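You operate a simulated robot arm through the tools that you are given. There is no shell and no other tool.

You run a simulated robot arm. Do the job below in one go: nothing can be reset, and whatever is moved stays where it is left.

JOB
Supper is over: turn the grill to 0, switch it off, slide both pans out.

It is judged by the outcome, as a careful person would: the job done as asked, and still so three seconds after it is handed in. It fails if anything else is knocked over, pushed out of place, dropped, spilled or broken.

ROBOT AND FRAMES
A 6-joint arm with a two-finger gripper, fixed in place. Base frame: the origin is at the foot of the arm, x ahead of it, y to its left, z up; the work surface is at about z = 0. Readings come in m, degrees, newtons and seconds.
With the tool pointing down near the work surface it reaches from about 0.18 to 0.48 m from the base axis. Its first joint turns from -66.0 to 66.0 degrees. Payload 1.76 kg.
The TCP is the grasp point between the finger pads, 0.029 m short of the fingertips. In the tool frame z runs along the fingers and y along their closing line. The gripper opens to 0.082 m; its body begins 0.058 m behind the TCP.
Orientation is that of the tool frame in the base frame, as a unit quaternion [x, y, z, w]. With the fingers straight down and closing along the base's y, the tool's x points along the base's -x, its y along +y and its z along -z.

CONTROLS
- The arm moves only by the tool move_arm. Its argument "steps" is a list of rows, each a list of 7 numbers: the shift along the tool's x, y, z in units of 30 mm (1.0 is 30 mm), then the turn, a rotation vector about the tool's x, y, z in units of 4 degrees (1.0 is 4 degrees), then the gripper command, from -1 (fully open) to 1 (shut), values between in proportion. In form: [[x, y, z, rx, ry, rz, grip], ...]. A call has 1 to 20 rows; each row shifts and turns the commanded pose from where the row before left it, along the tool's axes as they then stand. A call with a number of a shift or a turn outside -1 to 1 is refused whole. Rows are played at 5 a second. More than 0.05 m and 8.6 degrees between two rows, or a gripper value outside its range, and nothing of the call is played. A pose out of reach is approached as far as the arm can. The call stops where the force on the tool passes 80 N (or 10 N more than at its start, if that is more) or the arm is blocked; 0.2 s more then pass. Each finger travels about 0.2035 m/s and halts on what it meets, pressing with about 34 N; the grip force reading is that of the motor and also rises with nothing between the fingers. The clock runs only during rows and for 0.2 s after the last one: add rows that do not move to give the fingers time. The reply holds the time, the measured pose of the TCP, the force on the tool along the base axes, the opening and the grip force, in the units named above and with some noise, with the torque about the TCP (base axes, N m) and any sound that the robot's microphone picked up.
- Cameras (640 x 400 px; columns grow to the right, rows downward): "scene" is fixed at [0.0336, 0.315, 0.4259]; the picture's right is [-0.88, -0.47, 0.00], its down [-0.23, 0.42, -0.88] and it looks along [0.42, -0.77, -0.48] (base axes); focal length 241 px, centre (320, 200). "wrist" rides on the gripper at [0.079, 0.004, -0.089] in the tool frame; the picture's right is [-0.05, 1.00, 0.00], its down [-0.71, -0.04, -0.71] and it looks along [-0.71, -0.04, 0.71] (tool axes); focal length 256 px, centre (320, 200). There is no depth. A picture from a camera that has moved, and an enlarged one, comes with that camera's place and axes in the base frame and with its lens. The place of the scene camera against the robot may be out by one fixed shift of up to 0.018 m in any direction.
- snapshot(camera): a new picture of that camera. The clock stands still meanwhile.
- inspect(camera, box): a new picture of the part [left, top, right, bottom] of that camera's present view, enlarged. The clock stands still meanwhile.
- sign_off(): hands the job in; it is judged then, once.

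Nothing tells you positions but the pictures and the camera data. Unless the task says otherwise, let go and move clear before handing in.

The tools are called after "Request:" as a command line: name --pt "numbers of a row" for each row, then --argument value for the rest, lists and objects as JSON in quotes. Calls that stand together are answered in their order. move_arm: Moves the arm, as the interface text tells. Its arguments: {"type":"object","properties":{"steps":{"type":"array"}},"required":["steps"]} The other tools are called the same way: snapshot (camera) takes a picture; inspect (camera, box) takes an enlarged picture of a part of a camera's view; sign_off () hands the job in.

At the start:

```text
clock: 0.0
eef_pos: [0.2962, -0.02, 0.2868]
ee_rot: [0.001, 1.0, 0.0, 0.0]
ft_force: [-0.6, -0.4, -0.1]
moment: [0.03, 0.02, 0.02]
grip_width: 0.0823
finger_force: 0.0
```

scene: 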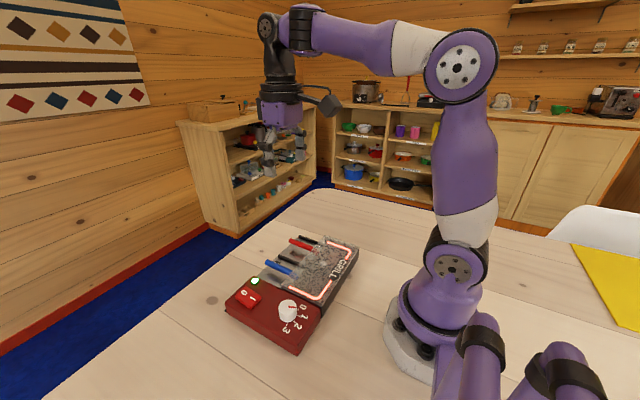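
wrist: 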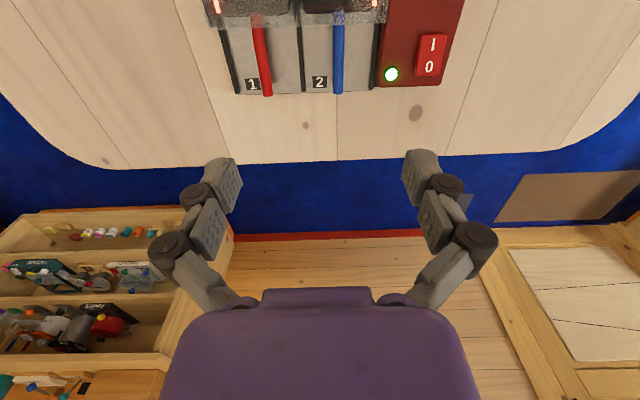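

I see a small raclette-style grill on the table with a red control panel (I/0 rocker, green lamp, dial marked 0-3) and two pans with red and blue handles. I'll take closer looks before moving.

Request:
inspect --camera "scene" --box '[210, 220, 370, 360]'

Request:
inspect --camera "wrist" --box '[190, 0, 490, 120]'

```text
2.86 times, centred on (290, 290) of scene
camera zoom: at [0.0336, 0.315, 0.4259], right [-0.88, -0.47, 0.0], down [-0.23, 0.42, -0.88], along [0.42, -0.77, -0.48], focal length 689 px, centre (406, -57)
```

zoom: 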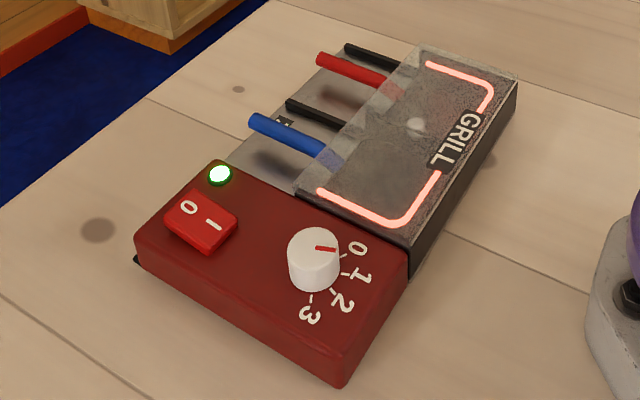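

```text
2.13 times, centred on (340, 60) of wrist
camera zoom: at [0.2164, -0.0156, 0.3759], right [0.05, 1.0, 0.0], down [0.71, -0.04, 0.71], along [0.71, -0.04, -0.71], focal length 546 px, centre (277, 499)
```

zoom: 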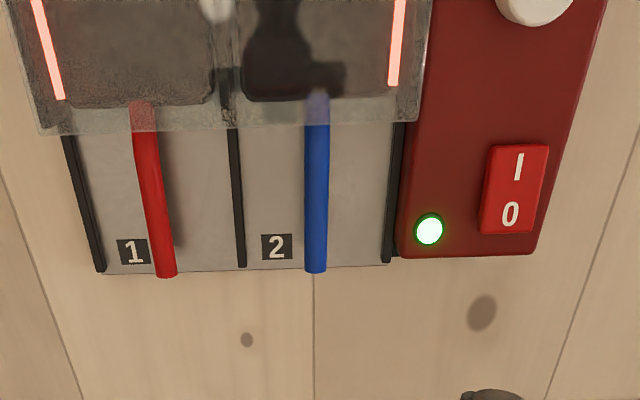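

The panel is on the arm's left (about y=+0.1) and the pan handles point away from the base along +x. I'll zoom in on the dial, the rocker and the pan slots.

Request:
inspect --camera "scene" --box '[260, 280, 320, 345]'

Request:
inspect --camera "scene" --box '[260, 225, 340, 285]'

Request:
inspect --camera "scene" --box '[225, 265, 285, 310]'

```text
6.15 times, centred on (290, 312) of scene
camera zoom: at [0.0336, 0.315, 0.4259], right [-0.88, -0.47, 0.0], down [-0.23, 0.42, -0.88], along [0.42, -0.77, -0.48], focal length 1484 px, centre (505, -492)
```

zoom: 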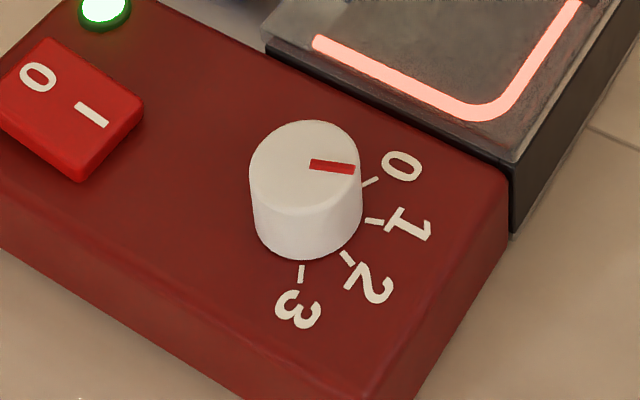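

```text
6.67 times, centred on (300, 255) of scene
camera zoom: at [0.0336, 0.315, 0.4259], right [-0.88, -0.47, 0.0], down [-0.23, 0.42, -0.88], along [0.42, -0.77, -0.48], focal length 1607 px, centre (453, -167)
```

zoom: 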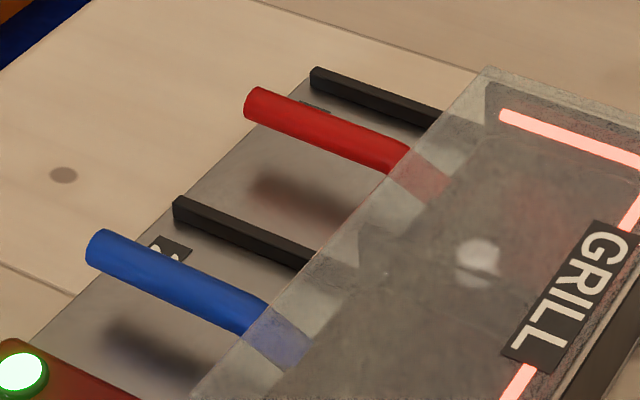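

```text
8.89 times, centred on (255, 288) of scene
camera zoom: at [0.0336, 0.315, 0.4259], right [-0.88, -0.47, 0.0], down [-0.23, 0.42, -0.88], along [0.42, -0.77, -0.48], focal length 2143 px, centre (898, -578)
```

zoom: 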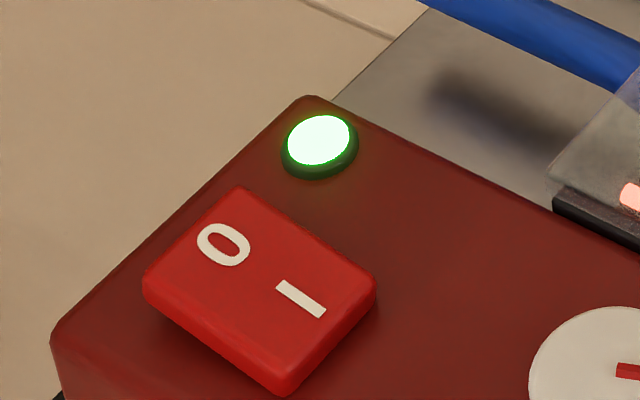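

The dial stands at 1 (ticks spaced about 40°, so 0 is a 40° counter-clockwise turn seen from above), and the rocker is at I with its lamp lit. I'll move the hand high over the panel to get a second view for positions.

Request:
move_arm --pt "0.5 1 0 0 0 0 -1" --pt "0.5 1 0 0 0 0 -1" --pt "0.5 1 0.3 0 0 0 -1" --pt "0.4 1 0.3 0 0 0 -1" --pt "0 0 0.3 0 0 0 -1" --pt "0 0 0 0 0 0 -1"

Request:
snapshot --camera "wrist"

Request:
snapshot --camera "scene"

```text
clock: 1.4
eef_pos: [0.2397, 0.0994, 0.2603]
ee_rot: [0.0, 1.0, 0.0, 0.0]
ft_force: [-0.3, 0.3, -0.5]
moment: [0.01, -0.01, 0.01]
grip_width: 0.0818
finger_force: 0.0
```

```text
taken
camera wrist: at [0.16, 0.1038, 0.3503], right [0.05, 1.0, 0.0], down [0.71, -0.04, 0.71], along [0.71, -0.04, -0.71], focal length 256 px, centre (320, 200)
```

wrist: 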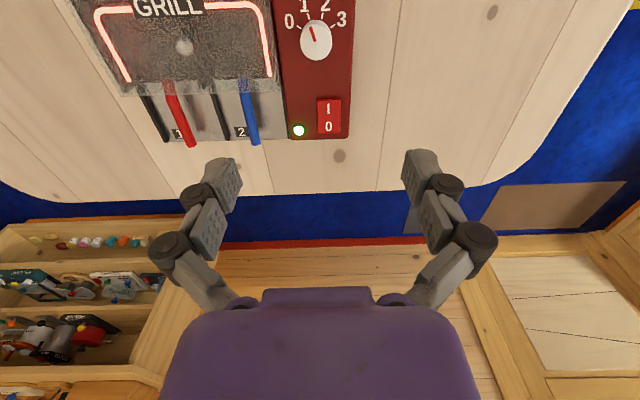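

```text
taken
```

scene: 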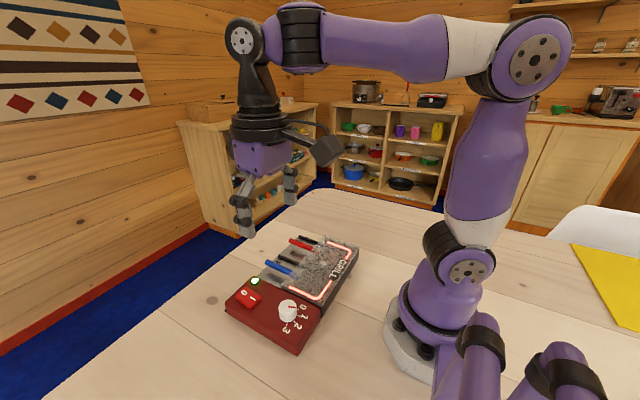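

From here the panel is in view at the top of the wrist picture. I'll enlarge it to measure the dial and rocker.

Request:
inspect --camera "wrist" --box '[270, 0, 370, 60]'

Request:
inspect --camera "wrist" --box '[270, 80, 370, 150]'

Request:
inspect --camera "wrist" --box '[80, 0, 290, 150]'

```text
6.40 times, centred on (320, 30) of wrist
camera zoom: at [0.16, 0.1038, 0.3503], right [0.05, 1.0, 0.0], down [0.71, -0.04, 0.71], along [0.71, -0.04, -0.71], focal length 1638 px, centre (320, 1288)
```

zoom: 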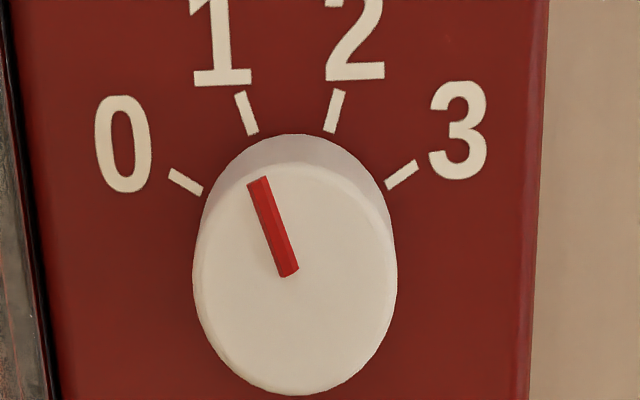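

```text
5.71 times, centred on (320, 115) of wrist
camera zoom: at [0.16, 0.1038, 0.3503], right [0.05, 1.0, 0.0], down [0.71, -0.04, 0.71], along [0.71, -0.04, -0.71], focal length 1463 px, centre (320, 686)
```

zoom: 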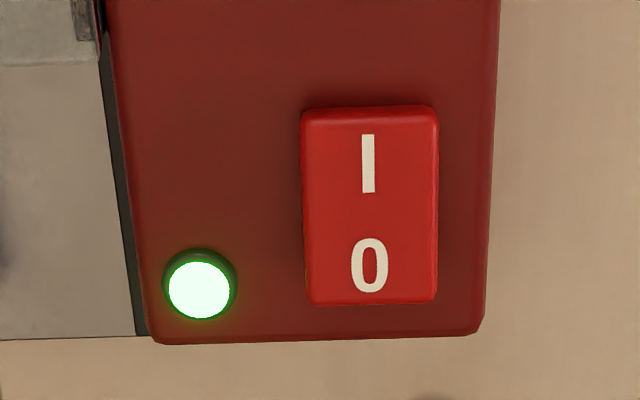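

```text
2.67 times, centred on (185, 75) of wrist
camera zoom: at [0.16, 0.1038, 0.3503], right [0.05, 1.0, 0.0], down [0.71, -0.04, 0.71], along [0.71, -0.04, -0.71], focal length 683 px, centre (680, 533)
```

zoom: 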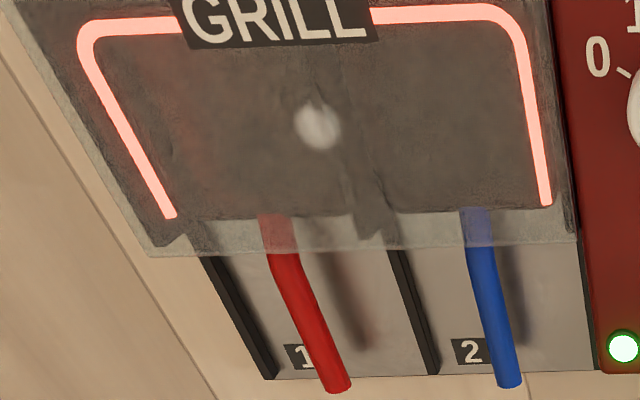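

Triangulating the two wrist views: rocker centre about (0.313, 0.107, 0.050), knob about (0.229, 0.097) with its top near z=0.058, and the panel top near z=0.038. I'll go above the knob, turned 60° so that the fingers stay clear of the hood and the rocker.

Request:
move_arm --pt "0.367 -0.09 0 0 0 1 -0.2" --pt "0 0 0 0 0 1 -0.2" --pt "0 0 0 0 0 1 -0.2" --pt "0 0 0 0 0 1 -0.2" --pt "0 0 0 0 0 1 -0.2" --pt "0 0 0 0 0 1 -0.2" --pt "0 0 0 0 0 1 -0.2" --pt "0 0 0 0 0 1 -0.2" --pt "0 0 0 0 0 1 -0.2" --pt "0 0 0 0 0 1 -0.2" --pt "0 0 0 0 0 1 -0.2" --pt "0 0 0.6 0 0 1 -0.2" --pt "0 0 0.6 0 0 1 -0.2" --pt "0 0 0.6 0 0 1 -0.2" --pt "0 0 0.6 0 0 1 -0.2" --pt "0 0 0.6 0 0 0 -0.2" --pt "0 0 0 0 0 0 -0.2"

Request:
snapshot --camera "wrist"

Request:
snapshot --camera "scene"

```text
clock: 5.0
eef_pos: [0.2282, 0.0971, 0.1694]
ee_rot: [0.5, 0.866, 0.001, 0.0]
ft_force: [-0.5, 0.1, -0.2]
moment: [0.03, 0.0, -0.02]
grip_width: 0.0494
finger_force: 0.0
```

```text
taken
camera wrist: at [0.1918, 0.1677, 0.2586], right [0.89, 0.45, 0.0], down [0.32, -0.63, 0.71], along [0.32, -0.63, -0.71], focal length 256 px, centre (320, 200)
```

wrist: 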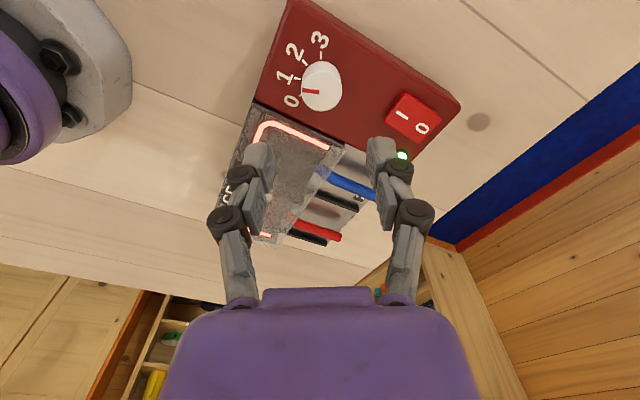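

```text
taken
```

scene: 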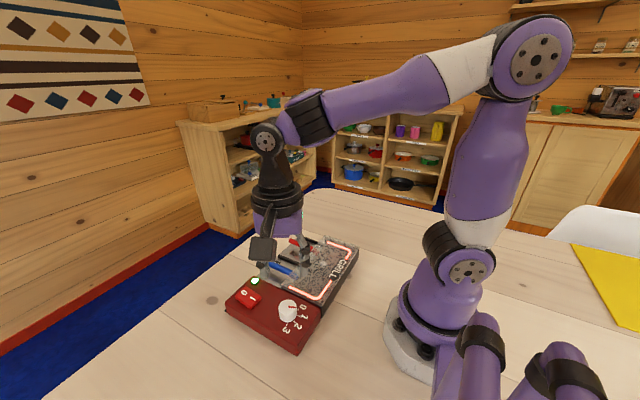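

The knob lies on the tool's centre plane in the wrist picture. I'll enlarge it to check centring before lowering.

Request:
inspect --camera "wrist" --box '[270, 30, 370, 130]'

```text
4.00 times, centred on (320, 80) of wrist
camera zoom: at [0.1918, 0.1677, 0.2586], right [0.89, 0.45, 0.0], down [0.32, -0.63, 0.71], along [0.32, -0.63, -0.71], focal length 1024 px, centre (320, 680)
```

zoom: 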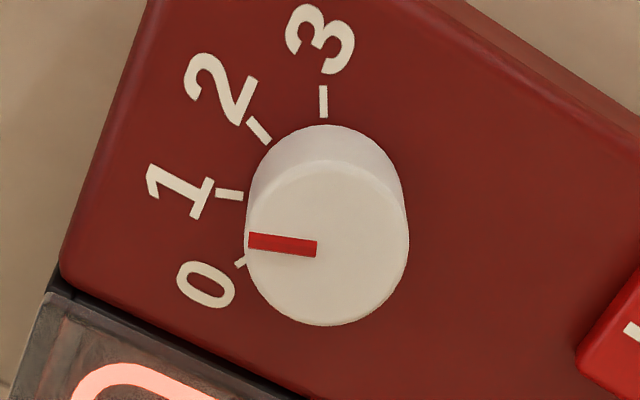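

The knob is within about 1.5 mm of the tool axis, 32 mm across. I'll lower around it with the fingers about 49 mm apart, stopping with the fingertips just above the panel.

Request:
move_arm --pt "-0.04 0.04 0.6 0 0 0 -0.2" --pt "0 0 0.6 0 0 0 -0.2" --pt "0 0 0.6 0 0 0 -0.2" --pt "0 0 0.5 0 0 0 -0.2" --pt "0 0 0.4 0 0 0 -0.2" --pt "0 0 0.3 0 0 0 -0.2" --pt "0 0 0.15 0 0 0 -0.2" --pt "0 0 0 0 0 0 -0.2"

Request:
snapshot --camera "wrist"

Request:
inspect --camera "scene" --box '[220, 230, 360, 350]'

```text
clock: 6.8
eef_pos: [0.2293, 0.0965, 0.0741]
ee_rot: [0.5, 0.866, 0.0, -0.001]
ft_force: [0.4, 0.1, -0.2]
moment: [0.0, -0.02, -0.03]
grip_width: 0.0494
finger_force: 0.0
```

```text
taken
camera wrist: at [0.1933, 0.1677, 0.1645], right [0.89, 0.45, 0.0], down [0.32, -0.63, 0.71], along [0.32, -0.63, -0.71], focal length 256 px, centre (320, 200)
```

wrist: 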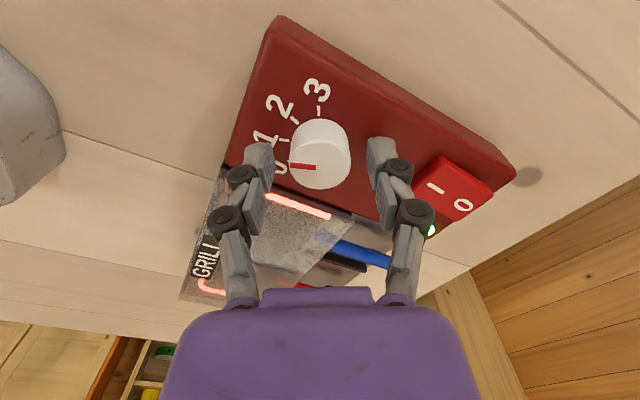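

```text
3.33 times, centred on (290, 290) of scene
camera zoom: at [0.0336, 0.315, 0.4259], right [-0.88, -0.47, 0.0], down [-0.23, 0.42, -0.88], along [0.42, -0.77, -0.48], focal length 804 px, centre (420, -100)
```

zoom: 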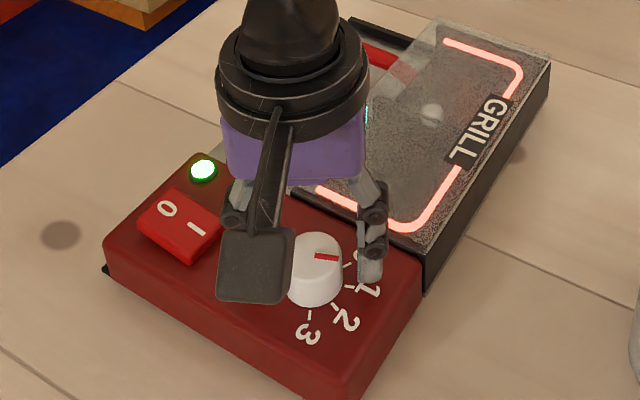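

The knob sits between the fingers, and the tips are just above the panel. I'll close on it and read the opening.

Request:
move_arm --pt "0 0 0 0 0 0 0.2" --pt "0 0 0 0 0 0 0.6" --pt "0 0 0 0 0 0 1" --pt "0 0 0 0 0 0 1"

```text
clock: 7.8
eef_pos: [0.2295, 0.0974, 0.0755]
ee_rot: [0.5, 0.866, -0.001, 0.0]
ft_force: [-3.6, -0.8, 4.0]
moment: [0.01, 0.11, 0.0]
grip_width: 0.0309
finger_force: 33.8
```

The fingers hold the knob firmly (31 mm). I'll turn it counter-clockwise from above by 40°, in two parts.

Request:
move_arm --pt "0 0 0 0 0 -1 1" --pt "0 0 0 0 0 -1 1" --pt "0 0 0 0 0 -1 1" --pt "0 0 0 0 0 -1 1" --pt "0 0 0 0 0 -1 1" --pt "0 0 0 0 0 0 1"

Request:
inspect --camera "wrist" --box '[240, 80, 400, 220]'

```text
clock: 9.2
eef_pos: [0.2295, 0.0969, 0.0763]
ee_rot: [0.343, 0.939, 0.0, 0.001]
ft_force: [2.6, -7.1, -1.1]
moment: [-0.12, 0.09, 0.04]
grip_width: 0.0312
finger_force: 34.0
```

```text
2.86 times, centred on (320, 150) of wrist
camera zoom: at [0.1711, 0.1512, 0.1647], right [0.68, 0.73, 0.0], down [0.52, -0.48, 0.71], along [0.52, -0.48, -0.71], focal length 731 px, centre (320, 343)
```

zoom: 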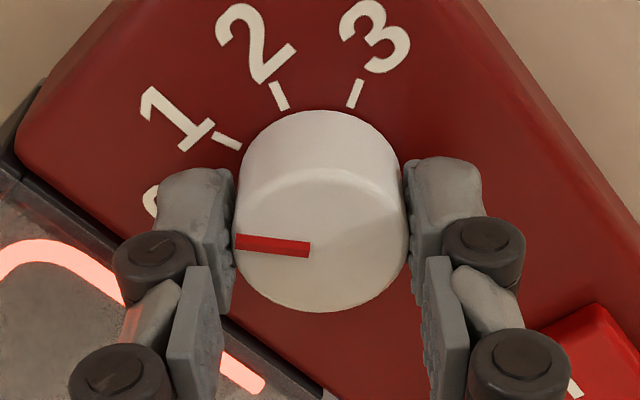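

The knob turns with the fingers, and the pointer is now midway between 1 and 0. I'll turn the remaining 20°.

Request:
move_arm --pt "0 0 0 0 0 -1 1" --pt "0 0 0 0 0 -1 1" --pt "0 0 0 0 0 -1 1" --pt "0 0 0 0 0 -1 1" --pt "0 0 0 0 0 -1 1" --pt "0 0 0 0 0 0 1"

Request:
inspect --camera "wrist" --box '[240, 80, 400, 220]'

Request:
inspect --camera "scene" --box '[220, 230, 360, 350]'

```text
clock: 10.6
eef_pos: [0.229, 0.0963, 0.0757]
ee_rot: [0.174, 0.985, -0.002, -0.001]
ft_force: [-12.9, -26.3, 28.2]
moment: [-0.82, 0.38, -0.01]
grip_width: 0.0307
finger_force: 33.4
```

```text
2.86 times, centred on (320, 150) of wrist
camera zoom: at [0.1559, 0.1284, 0.1647], right [0.39, 0.92, 0.0], down [0.65, -0.28, 0.71], along [0.65, -0.28, -0.71], focal length 731 px, centre (320, 343)
```

zoom: 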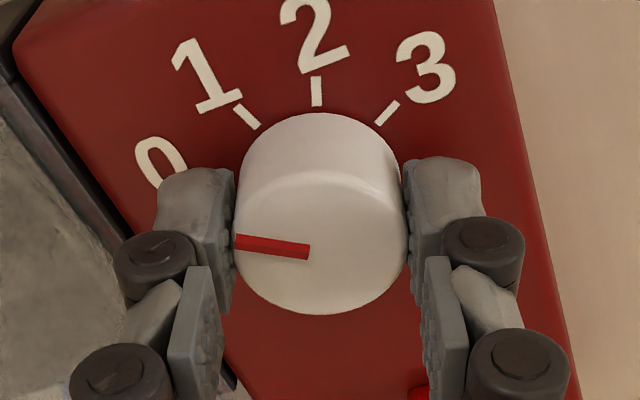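

```text
3.33 times, centred on (290, 290) of scene
camera zoom: at [0.0335, 0.315, 0.426], right [-0.88, -0.47, 0.0], down [-0.23, 0.42, -0.88], along [0.42, -0.77, -0.48], focal length 804 px, centre (420, -100)
```

zoom: 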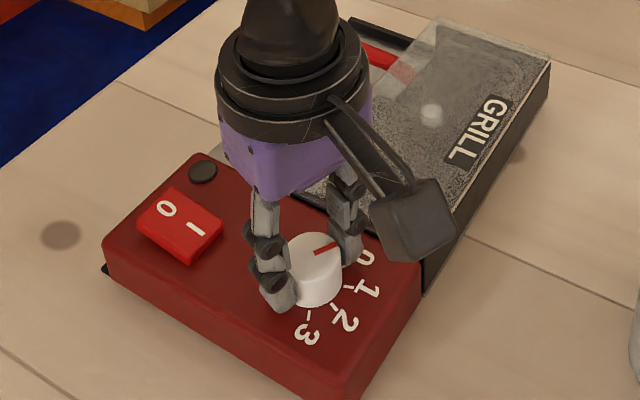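

The heating elements and lamp went dark and the pointer looks to be at 0. There is some force on the hand, so I'll relax the grip slightly open (about 42 mm) before lifting, then check.

Request:
move_arm --pt "0 0 0 0 0 0 0.15" --pt "0 0 0 0 0 0 0.0" --pt "0 0 0 0 0 0 0.0"

Request:
inspect --camera "wrist" --box '[240, 80, 400, 220]'

```text
clock: 11.4
eef_pos: [0.2297, 0.098, 0.0753]
ee_rot: [0.174, 0.985, -0.001, 0.0]
ft_force: [-0.2, -0.9, 0.5]
moment: [0.0, -0.03, 0.01]
grip_width: 0.0409
finger_force: 0.0
```

```text
2.86 times, centred on (320, 150) of wrist
camera zoom: at [0.1562, 0.1288, 0.1645], right [0.39, 0.92, 0.0], down [0.65, -0.28, 0.71], along [0.65, -0.28, -0.71], focal length 731 px, centre (320, 343)
```

zoom: 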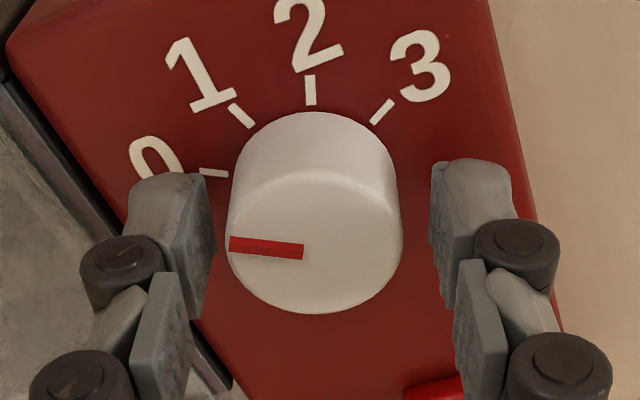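

Released with no load left. I'll lift straight up and check the dial from above.

Request:
move_arm --pt "0 0 -0.3 0 0 0 0" --pt "0 0 -0.6 0 0 0 0" --pt "0 0 -0.8 0 0 0 0" --pt "0 0 -0.8 0 0 0 0" --pt "0 0 -0.7 0 0 0 0" --pt "0 0 -0.7 0 0 0 0" --pt "0 0 0 0 0 0 0"

Request:
snapshot --camera "wrist"

Request:
inspect --camera "wrist" --box '[270, 20, 370, 130]'

Request:
inspect --camera "scene" --box '[220, 230, 360, 350]'

```text
clock: 13.0
eef_pos: [0.2293, 0.0964, 0.1915]
ee_rot: [0.174, 0.985, 0.0, 0.0]
ft_force: [-0.2, -0.8, -0.2]
moment: [0.02, 0.0, 0.0]
grip_width: 0.041
finger_force: 0.0
```

```text
taken
camera wrist: at [0.157, 0.1286, 0.281], right [0.39, 0.92, 0.0], down [0.65, -0.28, 0.71], along [0.65, -0.28, -0.71], focal length 256 px, centre (320, 200)
```

wrist: 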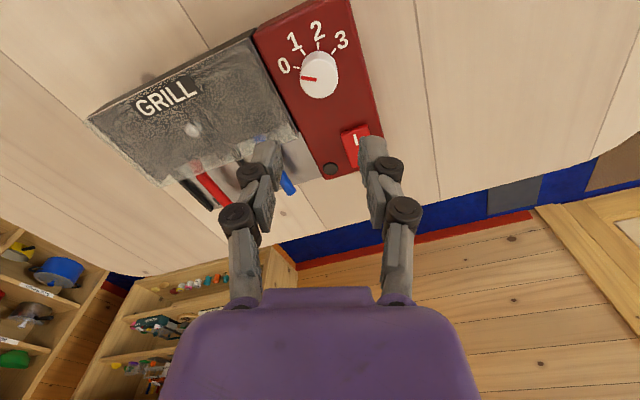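

```text
3.64 times, centred on (320, 75) of wrist
camera zoom: at [0.157, 0.1286, 0.281], right [0.39, 0.92, 0.0], down [0.65, -0.28, 0.71], along [0.65, -0.28, -0.71], focal length 931 px, centre (320, 654)
```

zoom: 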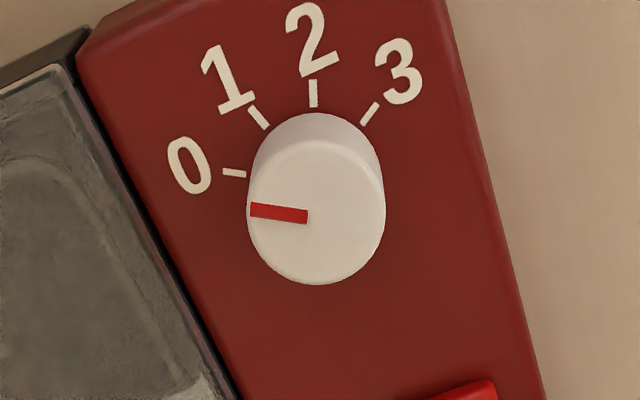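

```text
3.33 times, centred on (290, 290) of scene
camera zoom: at [0.0336, 0.315, 0.4259], right [-0.88, -0.47, 0.0], down [-0.23, 0.42, -0.88], along [0.42, -0.77, -0.48], focal length 804 px, centre (420, -100)
```

zoom: 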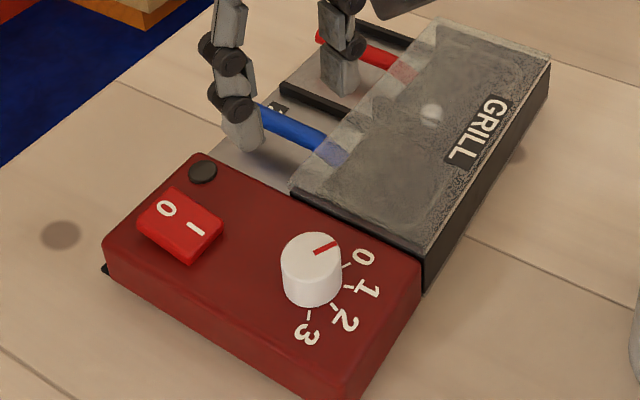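

The dial is squarely at 0 and the heaters are dark. Next is the rocker: I'll square up the hand, close the fingers and go above its "0" end at about (0.328, 0.107).

Request:
move_arm --pt "0 0 0 0 0 -1 0.5" --pt "0 0 0 0 0 -1 1" --pt "0 0 0 0 0 -1 1" --pt "0 0 0 0 0 -1 1" --pt "0 0 0 0 0 -1 1" --pt "-0.8 0.1 0 0 0 0 1" --pt "-0.8 0.1 0 0 0 0 1" --pt "-0.8 0.1 0 0 0 0 1" --pt "-0.8 0.05 0 0 0 0 1" --pt "-0.09 0 0.6 0 0 0 1" --pt "0 0 0.6 0 0 0 1" --pt "0 0 0.5 0 0 0 1" --pt "0 0 0 0 0 0 1"

Request:
snapshot --camera "wrist"

Request:
inspect --camera "scene" --box '[200, 210, 340, 330]'

```text
clock: 15.8
eef_pos: [0.3288, 0.1067, 0.1373]
ee_rot: [0.0, 1.0, 0.0, 0.001]
ft_force: [0.4, -0.6, -0.7]
moment: [-0.04, -0.01, 0.03]
grip_width: 0.0
finger_force: 29.1
```

```text
taken
camera wrist: at [0.2484, 0.1124, 0.228], right [0.05, 1.0, 0.0], down [0.71, -0.04, 0.71], along [0.71, -0.04, -0.71], focal length 256 px, centre (320, 200)
```

wrist: 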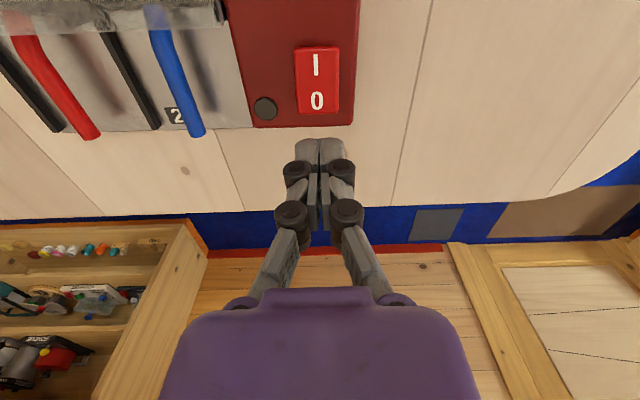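

```text
3.33 times, centred on (270, 270) of scene
camera zoom: at [0.0336, 0.315, 0.4259], right [-0.88, -0.47, 0.0], down [-0.23, 0.42, -0.88], along [0.42, -0.77, -0.48], focal length 804 px, centre (487, -33)
```

zoom: 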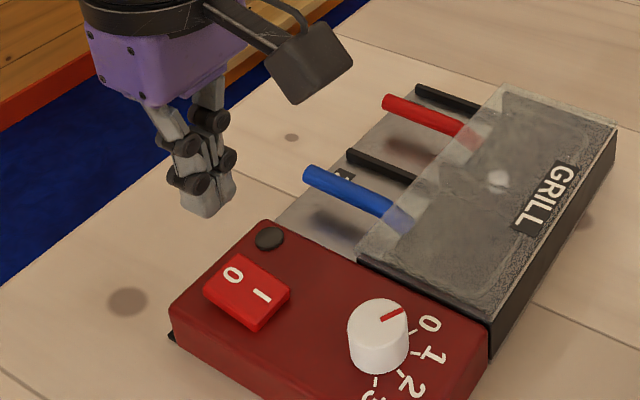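

The closed fingertips are above the "0" half of the rocker, which I read at (0.326, 0.107). I'll lower to just above it first.

Request:
move_arm --pt "0.03 0 0.5 0 0 0 1" --pt "0 0 0.5 0 0 0 1" --pt "0 0 0.4 0 0 0 1" --pt "0 0 0.2 0 0 0 1" --pt "0 0 0 0 0 0 1"

Request:
inspect --camera "scene" --box '[220, 250, 300, 320]'

Request:
inspect --camera "wrist" --box '[250, 60, 390, 200]'

```text
clock: 17.0
eef_pos: [0.3278, 0.1044, 0.0942]
ee_rot: [0.0, 1.0, 0.0, -0.001]
ft_force: [-0.3, 0.3, -0.1]
moment: [0.01, -0.03, -0.01]
grip_width: 0.0
finger_force: 28.8
```

```text
5.71 times, centred on (260, 285) of scene
camera zoom: at [0.0336, 0.315, 0.4259], right [-0.88, -0.47, 0.0], down [-0.23, 0.42, -0.88], along [0.42, -0.77, -0.48], focal length 1378 px, centre (663, -286)
```

zoom: 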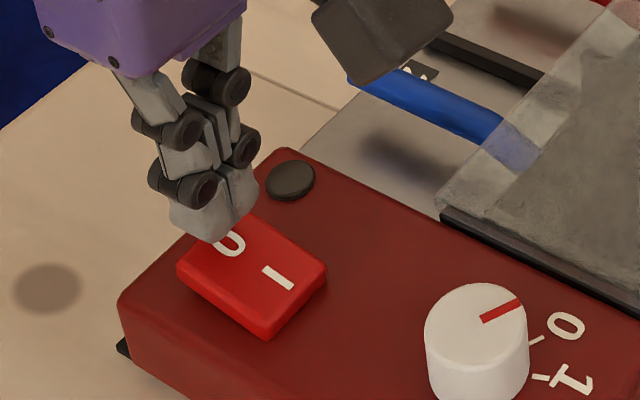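

```text
2.86 times, centred on (320, 130) of wrist
camera zoom: at [0.2485, 0.1097, 0.1821], right [0.05, 1.0, 0.0], down [0.71, -0.04, 0.71], along [0.71, -0.04, -0.71], focal length 731 px, centre (320, 400)
```

zoom: 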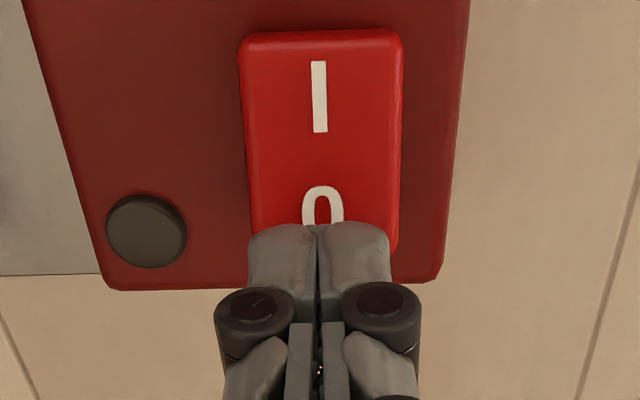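

The tips hover right over the "0". Now I'll press down gently in small steps.

Request:
move_arm --pt "0 0 0.1 0 0 0 1" --pt "0 0 0.1 0 0 0 1" --pt "0 0 0.1 0 0 0 1" --pt "0 0 0.1 0 0 0 1" --pt "0 0 0 0 0 0 1"

```text
clock: 18.2
eef_pos: [0.3271, 0.1064, 0.0809]
ee_rot: [0.0, 1.0, 0.0, -0.001]
ft_force: [0.0, -0.9, 1.0]
moment: [-0.03, 0.01, -0.02]
grip_width: 0.0059
finger_force: 28.5
```

Request:
move_arm --pt "0 0 0.06 0 0 0 1" --pt "0 0 0.06 0 0 0 1" --pt "0 0 0 0 0 0 1"

Request:
inspect --camera "scene" --box '[220, 250, 300, 320]'

```text
clock: 19.0
eef_pos: [0.328, 0.107, 0.0786]
ee_rot: [0.001, 1.0, 0.001, 0.004]
ft_force: [10.8, -4.5, 17.0]
moment: [-0.13, -0.16, 0.03]
grip_width: 0.006
finger_force: 28.6
```

```text
5.71 times, centred on (260, 285) of scene
camera zoom: at [0.0335, 0.315, 0.426], right [-0.88, -0.47, 0.0], down [-0.23, 0.42, -0.88], along [0.42, -0.77, -0.48], focal length 1378 px, centre (663, -286)
```

zoom: 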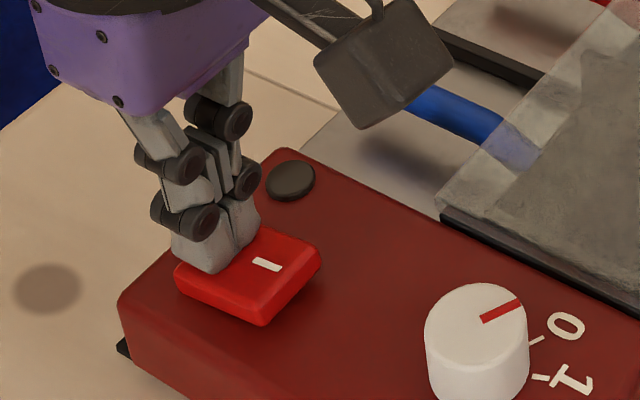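

The rocker has tipped: its I end has risen. I'll press one small step further to be sure it latches, then lift and look.

Request:
move_arm --pt "0 0 0.05 0 0 0 1" --pt "0 0 0 0 0 0 1"

```text
clock: 19.6
eef_pos: [0.3289, 0.1067, 0.0784]
ee_rot: [0.001, 1.0, 0.0, 0.005]
ft_force: [3.6, -13.0, 63.3]
moment: [-0.36, 0.46, 0.23]
grip_width: 0.006
finger_force: 29.0
```

It is firmly bottomed out (63 N), so I'll lift off straight up and check that it stays.

Request:
move_arm --pt "0 0 -0.2 0 0 0 1" --pt "0 0 -0.5 0 0 0 1" --pt "0 0 -0.7 0 0 0 1" --pt "0 0 -0.8 0 0 0 1" --pt "0 0 -0.8 0 0 0 1" --pt "0 0 0 0 0 0 1"

Request:
snapshot --camera "wrist"

Request:
inspect --camera "scene" --box '[220, 250, 300, 320]'

Request:
inspect --camera "wrist" --box '[250, 30, 390, 150]'

```text
clock: 21.0
eef_pos: [0.3273, 0.1091, 0.1693]
ee_rot: [0.0, 1.0, 0.0, 0.0]
ft_force: [-0.5, -0.1, 0.0]
moment: [-0.02, 0.0, -0.02]
grip_width: 0.0001
finger_force: 29.1
```

```text
taken
camera wrist: at [0.2464, 0.1133, 0.2566], right [0.05, 1.0, 0.0], down [0.71, -0.04, 0.71], along [0.71, -0.04, -0.71], focal length 256 px, centre (320, 200)
```

wrist: 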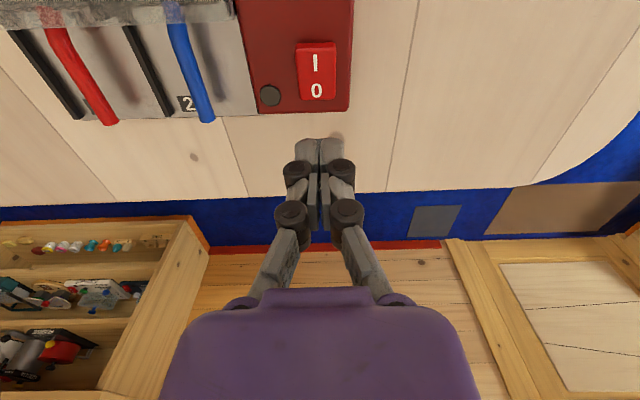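

```text
5.71 times, centred on (260, 285) of scene
camera zoom: at [0.0336, 0.315, 0.4259], right [-0.88, -0.47, 0.0], down [-0.23, 0.42, -0.88], along [0.42, -0.77, -0.48], focal length 1378 px, centre (663, -286)
```

zoom: 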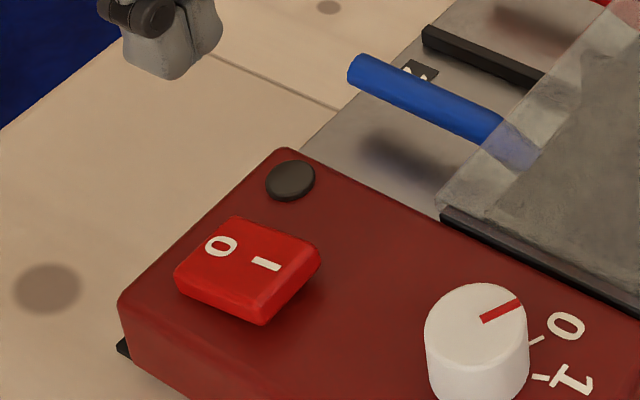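

```text
3.33 times, centred on (320, 90) of wrist
camera zoom: at [0.2464, 0.1133, 0.2566], right [0.05, 1.0, 0.0], down [0.71, -0.04, 0.71], along [0.71, -0.04, -0.71], focal length 853 px, centre (320, 567)
```

zoom: 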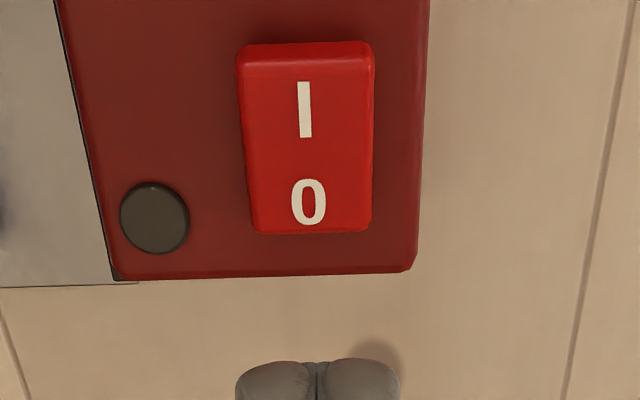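

The switch is now at 0 and stays there with the lamp dark. Next are the pans: the blue handle tip triangulates to about (0.357, 0.002, 0.034), so I'll go above the blue handle for a closer look.

Request:
move_arm --pt "-0.1 -0.6 0 0 0 0 1" --pt "-0.1 -0.7 0 0 0 0 0.5" --pt "-0.06 -0.7 0 0 0 0 0" --pt "0 -0.7 0 0 0 0 0" --pt "0 -0.7 0 0 0 0 0" --pt "0 -0.17 0.5 0 0 0 0" --pt "0 0 0.5 0 0 0 0" --pt "0 0 0 0 0 0 0"

Request:
snapshot --camera "wrist"

Request:
inspect --camera "wrist" --box '[180, 0, 420, 150]'

Request:
inspect --camera "scene" --box '[230, 210, 340, 290]'

```text
clock: 22.8
eef_pos: [0.3359, -0.0001, 0.137]
ee_rot: [0.0, 1.0, 0.0, 0.001]
ft_force: [0.2, -0.6, -0.7]
moment: [-0.01, -0.02, -0.03]
grip_width: 0.0409
finger_force: 0.1
```

```text
taken
camera wrist: at [0.2563, 0.0052, 0.2252], right [0.05, 1.0, 0.0], down [0.71, -0.04, 0.71], along [0.71, -0.04, -0.71], focal length 256 px, centre (320, 200)
```

wrist: 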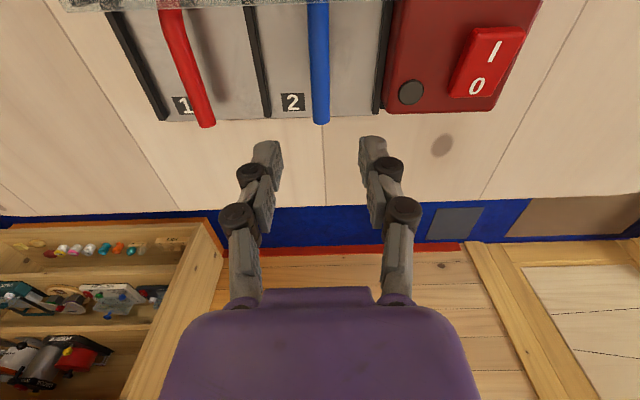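

```text
2.67 times, centred on (300, 75) of wrist
camera zoom: at [0.2563, 0.0052, 0.2252], right [0.05, 1.0, 0.0], down [0.71, -0.04, 0.71], along [0.71, -0.04, -0.71], focal length 683 px, centre (373, 533)
```

zoom: 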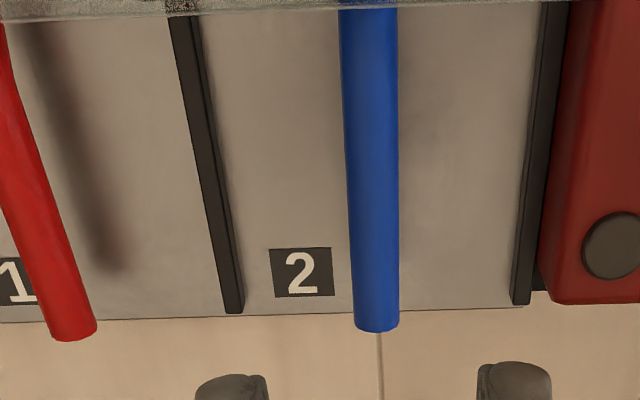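

```text
5.00 times, centred on (285, 250) of scene
camera zoom: at [0.0336, 0.315, 0.4259], right [-0.88, -0.47, 0.0], down [-0.23, 0.42, -0.88], along [0.42, -0.77, -0.48], focal length 1205 px, centre (495, -50)
```

zoom: 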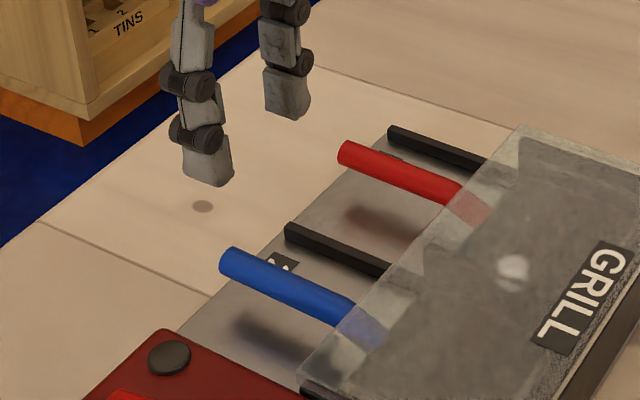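

The blue handle runs along x at y≈0.002, about 15 mm thick, with its top near z=0.035; the tray is at about z=0.014 and the hand is centred on the handle. I'll lower around it, keeping the tips above the tray.

Request:
move_arm --pt "0 0 0.6 0 0 0 0" --pt "0 0 0.6 0 0 0 0" --pt "0 0 0.6 0 0 0 0" --pt "0 0 0.5 0 0 0 0" --pt "0 0 0.3 0 0 0 0" --pt "0 0 0.2 0 0 0 0" --pt "0 0 0 0 0 0 0"

Request:
snapshot --camera "wrist"

Request:
inspect --camera "scene" --box '[230, 210, 340, 290]'

```text
clock: 24.4
eef_pos: [0.3346, -0.0007, 0.0526]
ee_rot: [0.0, 1.0, 0.0, 0.0]
ft_force: [-0.3, 0.9, -0.1]
moment: [0.02, -0.01, 0.0]
grip_width: 0.0412
finger_force: 0.1
```

```text
taken
camera wrist: at [0.2555, 0.0043, 0.1418], right [0.05, 1.0, 0.0], down [0.71, -0.04, 0.71], along [0.71, -0.04, -0.71], focal length 256 px, centre (320, 200)
```

wrist: 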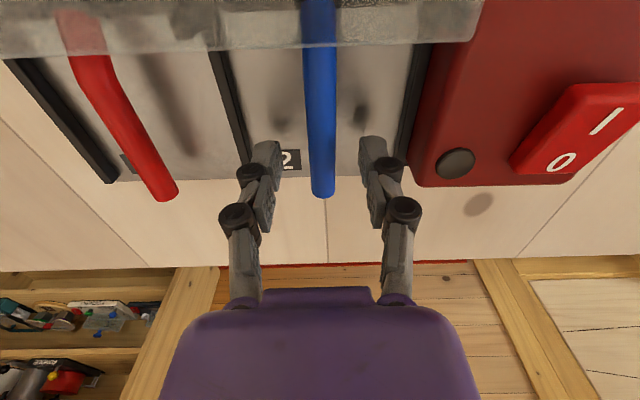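

```text
5.00 times, centred on (285, 250) of scene
camera zoom: at [0.0336, 0.315, 0.4259], right [-0.88, -0.47, 0.0], down [-0.23, 0.42, -0.88], along [0.42, -0.77, -0.48], focal length 1205 px, centre (495, -50)
```

zoom: 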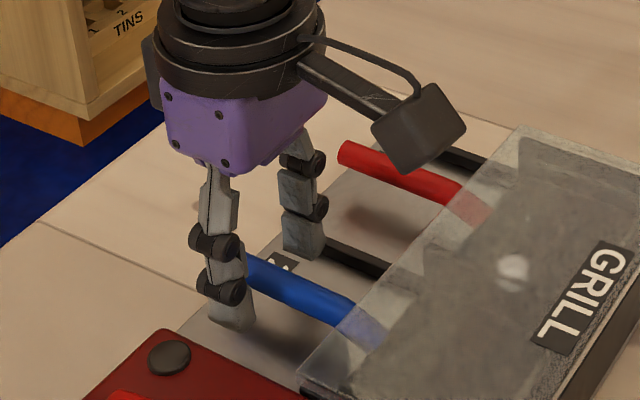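

The handle is between the fingers, with the tips hovering over the tray. I'll lower 2 mm more and close on it.

Request:
move_arm --pt "0 0 0.07 0 0 0 0.2" --pt "0 0 0 0 0 0 0.5" --pt "0 0 0 0 0 0 0.8" --pt "0 0 0 0 0 0 1" --pt "0 0 0 0 0 0 1"

Request:
inspect --camera "wrist" --box '[230, 80, 410, 240]'

```text
clock: 25.6
eef_pos: [0.3359, -0.0016, 0.0511]
ee_rot: [0.001, 1.0, 0.0, 0.0]
ft_force: [0.6, 0.2, 0.6]
moment: [0.02, -0.13, -0.16]
grip_width: 0.0126
finger_force: 34.0
```

```text
2.50 times, centred on (320, 160) of wrist
camera zoom: at [0.2557, 0.0035, 0.1396], right [0.05, 1.0, 0.0], down [0.71, -0.04, 0.71], along [0.71, -0.04, -0.71], focal length 640 px, centre (320, 300)
```

zoom: 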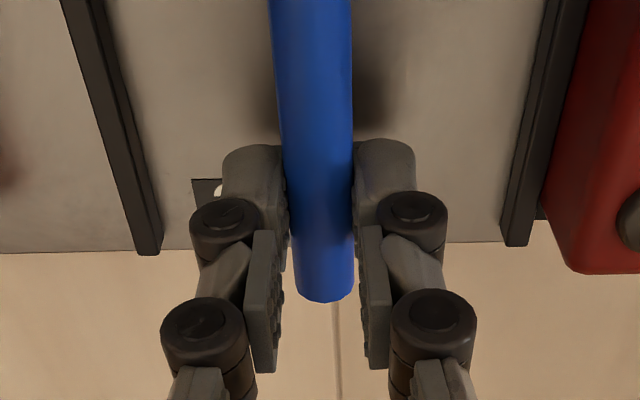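

Gripped at 12.6 mm with almost no load. I'll start pulling straight out along +x, slowly, watching the force and that the grill body stays put.

Request:
move_arm --pt "-0.1 0 0 0 0 0 1" --pt "-0.15 0 0 0 0 0 1" --pt "-0.2 0 0 0 0 0 1" --pt "-0.2 0 0 0 0 0 1" --pt "-0.15 0 0 0 0 0 1" --pt "0 0 0 0 0 0 1"

Request:
snapshot --camera "scene"

Request:
inspect --camera "scene" --box '[220, 220, 360, 350]'

```text
clock: 27.0
eef_pos: [0.3589, -0.0009, 0.0497]
ee_rot: [0.0, 1.0, 0.0, 0.0]
ft_force: [-2.2, -0.2, 5.0]
moment: [0.03, 0.42, 0.02]
grip_width: 0.0125
finger_force: 34.5
```

```text
taken
```

scene: 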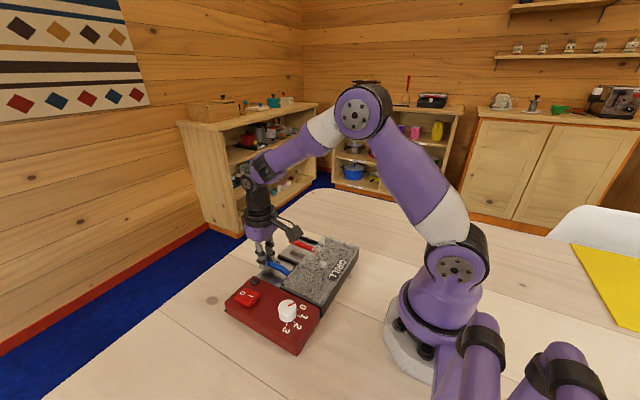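

```text
3.08 times, centred on (290, 285) of scene
camera zoom: at [0.0336, 0.315, 0.4259], right [-0.88, -0.47, 0.0], down [-0.23, 0.42, -0.88], along [0.42, -0.77, -0.48], focal length 742 px, centre (412, -62)
```

zoom: 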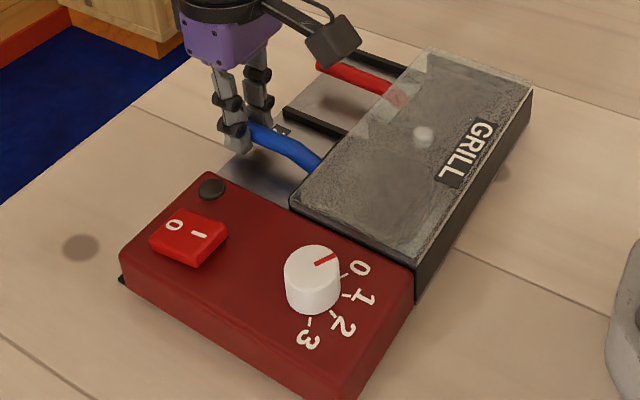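

The pan slides freely and the grill body hasn't moved. I'll keep pulling.

Request:
move_arm --pt "-0.2 0 0 0 0 0 1" --pt "-0.2 0 0 0 0 0 1" --pt "-0.2 0 0 0 0 0 1" --pt "-0.2 0 0 0 0 0 1" --pt "0 0 0 0 0 0 1"

Request:
inspect --camera "scene" --box '[220, 220, 360, 350]'

Request:
snapshot --camera "wrist"

```text
clock: 28.2
eef_pos: [0.3838, -0.0002, 0.0508]
ee_rot: [0.0, 1.0, 0.001, 0.0]
ft_force: [-4.4, 0.5, 11.8]
moment: [0.06, 0.92, 0.0]
grip_width: 0.0129
finger_force: 33.6
```

```text
3.08 times, centred on (290, 285) of scene
camera zoom: at [0.0335, 0.315, 0.4259], right [-0.88, -0.47, 0.0], down [-0.23, 0.42, -0.88], along [0.42, -0.77, -0.48], focal length 742 px, centre (412, -62)
```

zoom: 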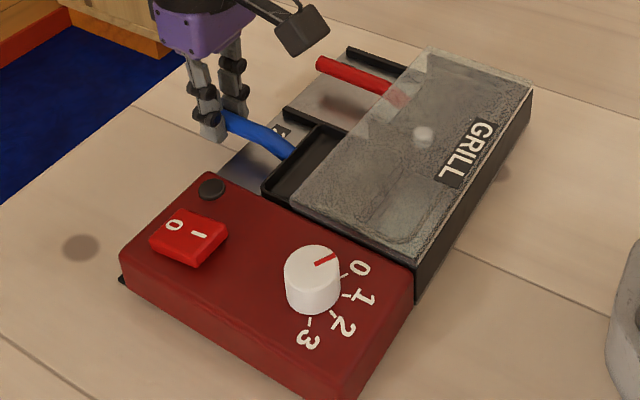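

```text
taken
camera wrist: at [0.3042, 0.004, 0.1386], right [0.05, 1.0, 0.0], down [0.71, -0.04, 0.71], along [0.71, -0.04, -0.71], focal length 256 px, centre (320, 200)
```

wrist: 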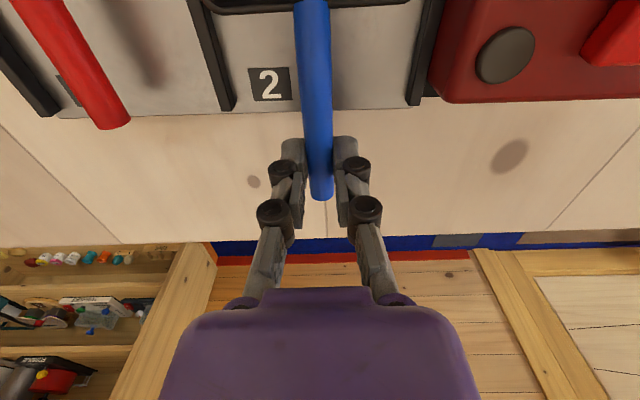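

The black pan is emerging and the grill stays put; the hand is pressing down slightly (12 N), so I'll ease up a fraction of a millimetre as I continue pulling.

Request:
move_arm --pt "0 0 -0.013 0 0 0 1" --pt "-0.15 0 -0.003 0 0 0 1" --pt "-0.2 0 -0.003 0 0 0 1" --pt "-0.2 0 -0.003 0 0 0 1" --pt "-0.15 0 -0.003 0 0 0 1" --pt "0 0 0 0 0 0 1"

Request:
inspect --camera "scene" --box '[220, 220, 360, 350]'

Request:
snapshot --camera "wrist"

```text
clock: 29.6
eef_pos: [0.4063, 0.0005, 0.0499]
ee_rot: [0.001, 1.0, 0.0, -0.001]
ft_force: [-0.6, 0.2, 0.2]
moment: [-0.03, -0.06, -0.02]
grip_width: 0.0127
finger_force: 34.3
```

```text
3.08 times, centred on (290, 285) of scene
camera zoom: at [0.0336, 0.315, 0.4259], right [-0.88, -0.47, 0.0], down [-0.23, 0.42, -0.88], along [0.42, -0.77, -0.48], focal length 742 px, centre (412, -62)
```

zoom: 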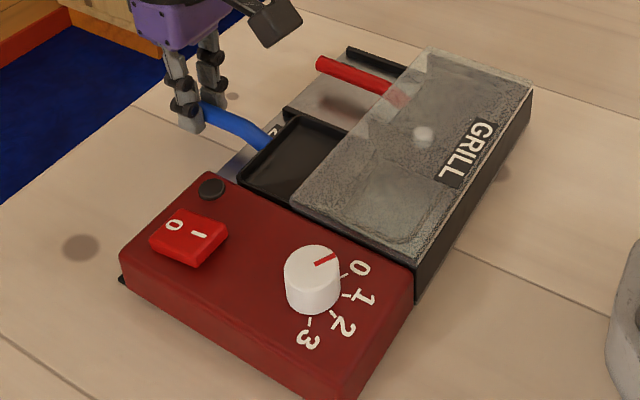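

```text
taken
camera wrist: at [0.325, 0.0053, 0.1395], right [0.05, 1.0, 0.0], down [0.71, -0.04, 0.71], along [0.71, -0.04, -0.71], focal length 256 px, centre (320, 200)
```

wrist: 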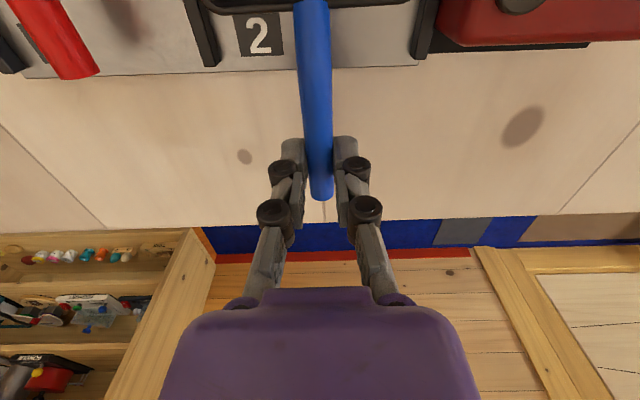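

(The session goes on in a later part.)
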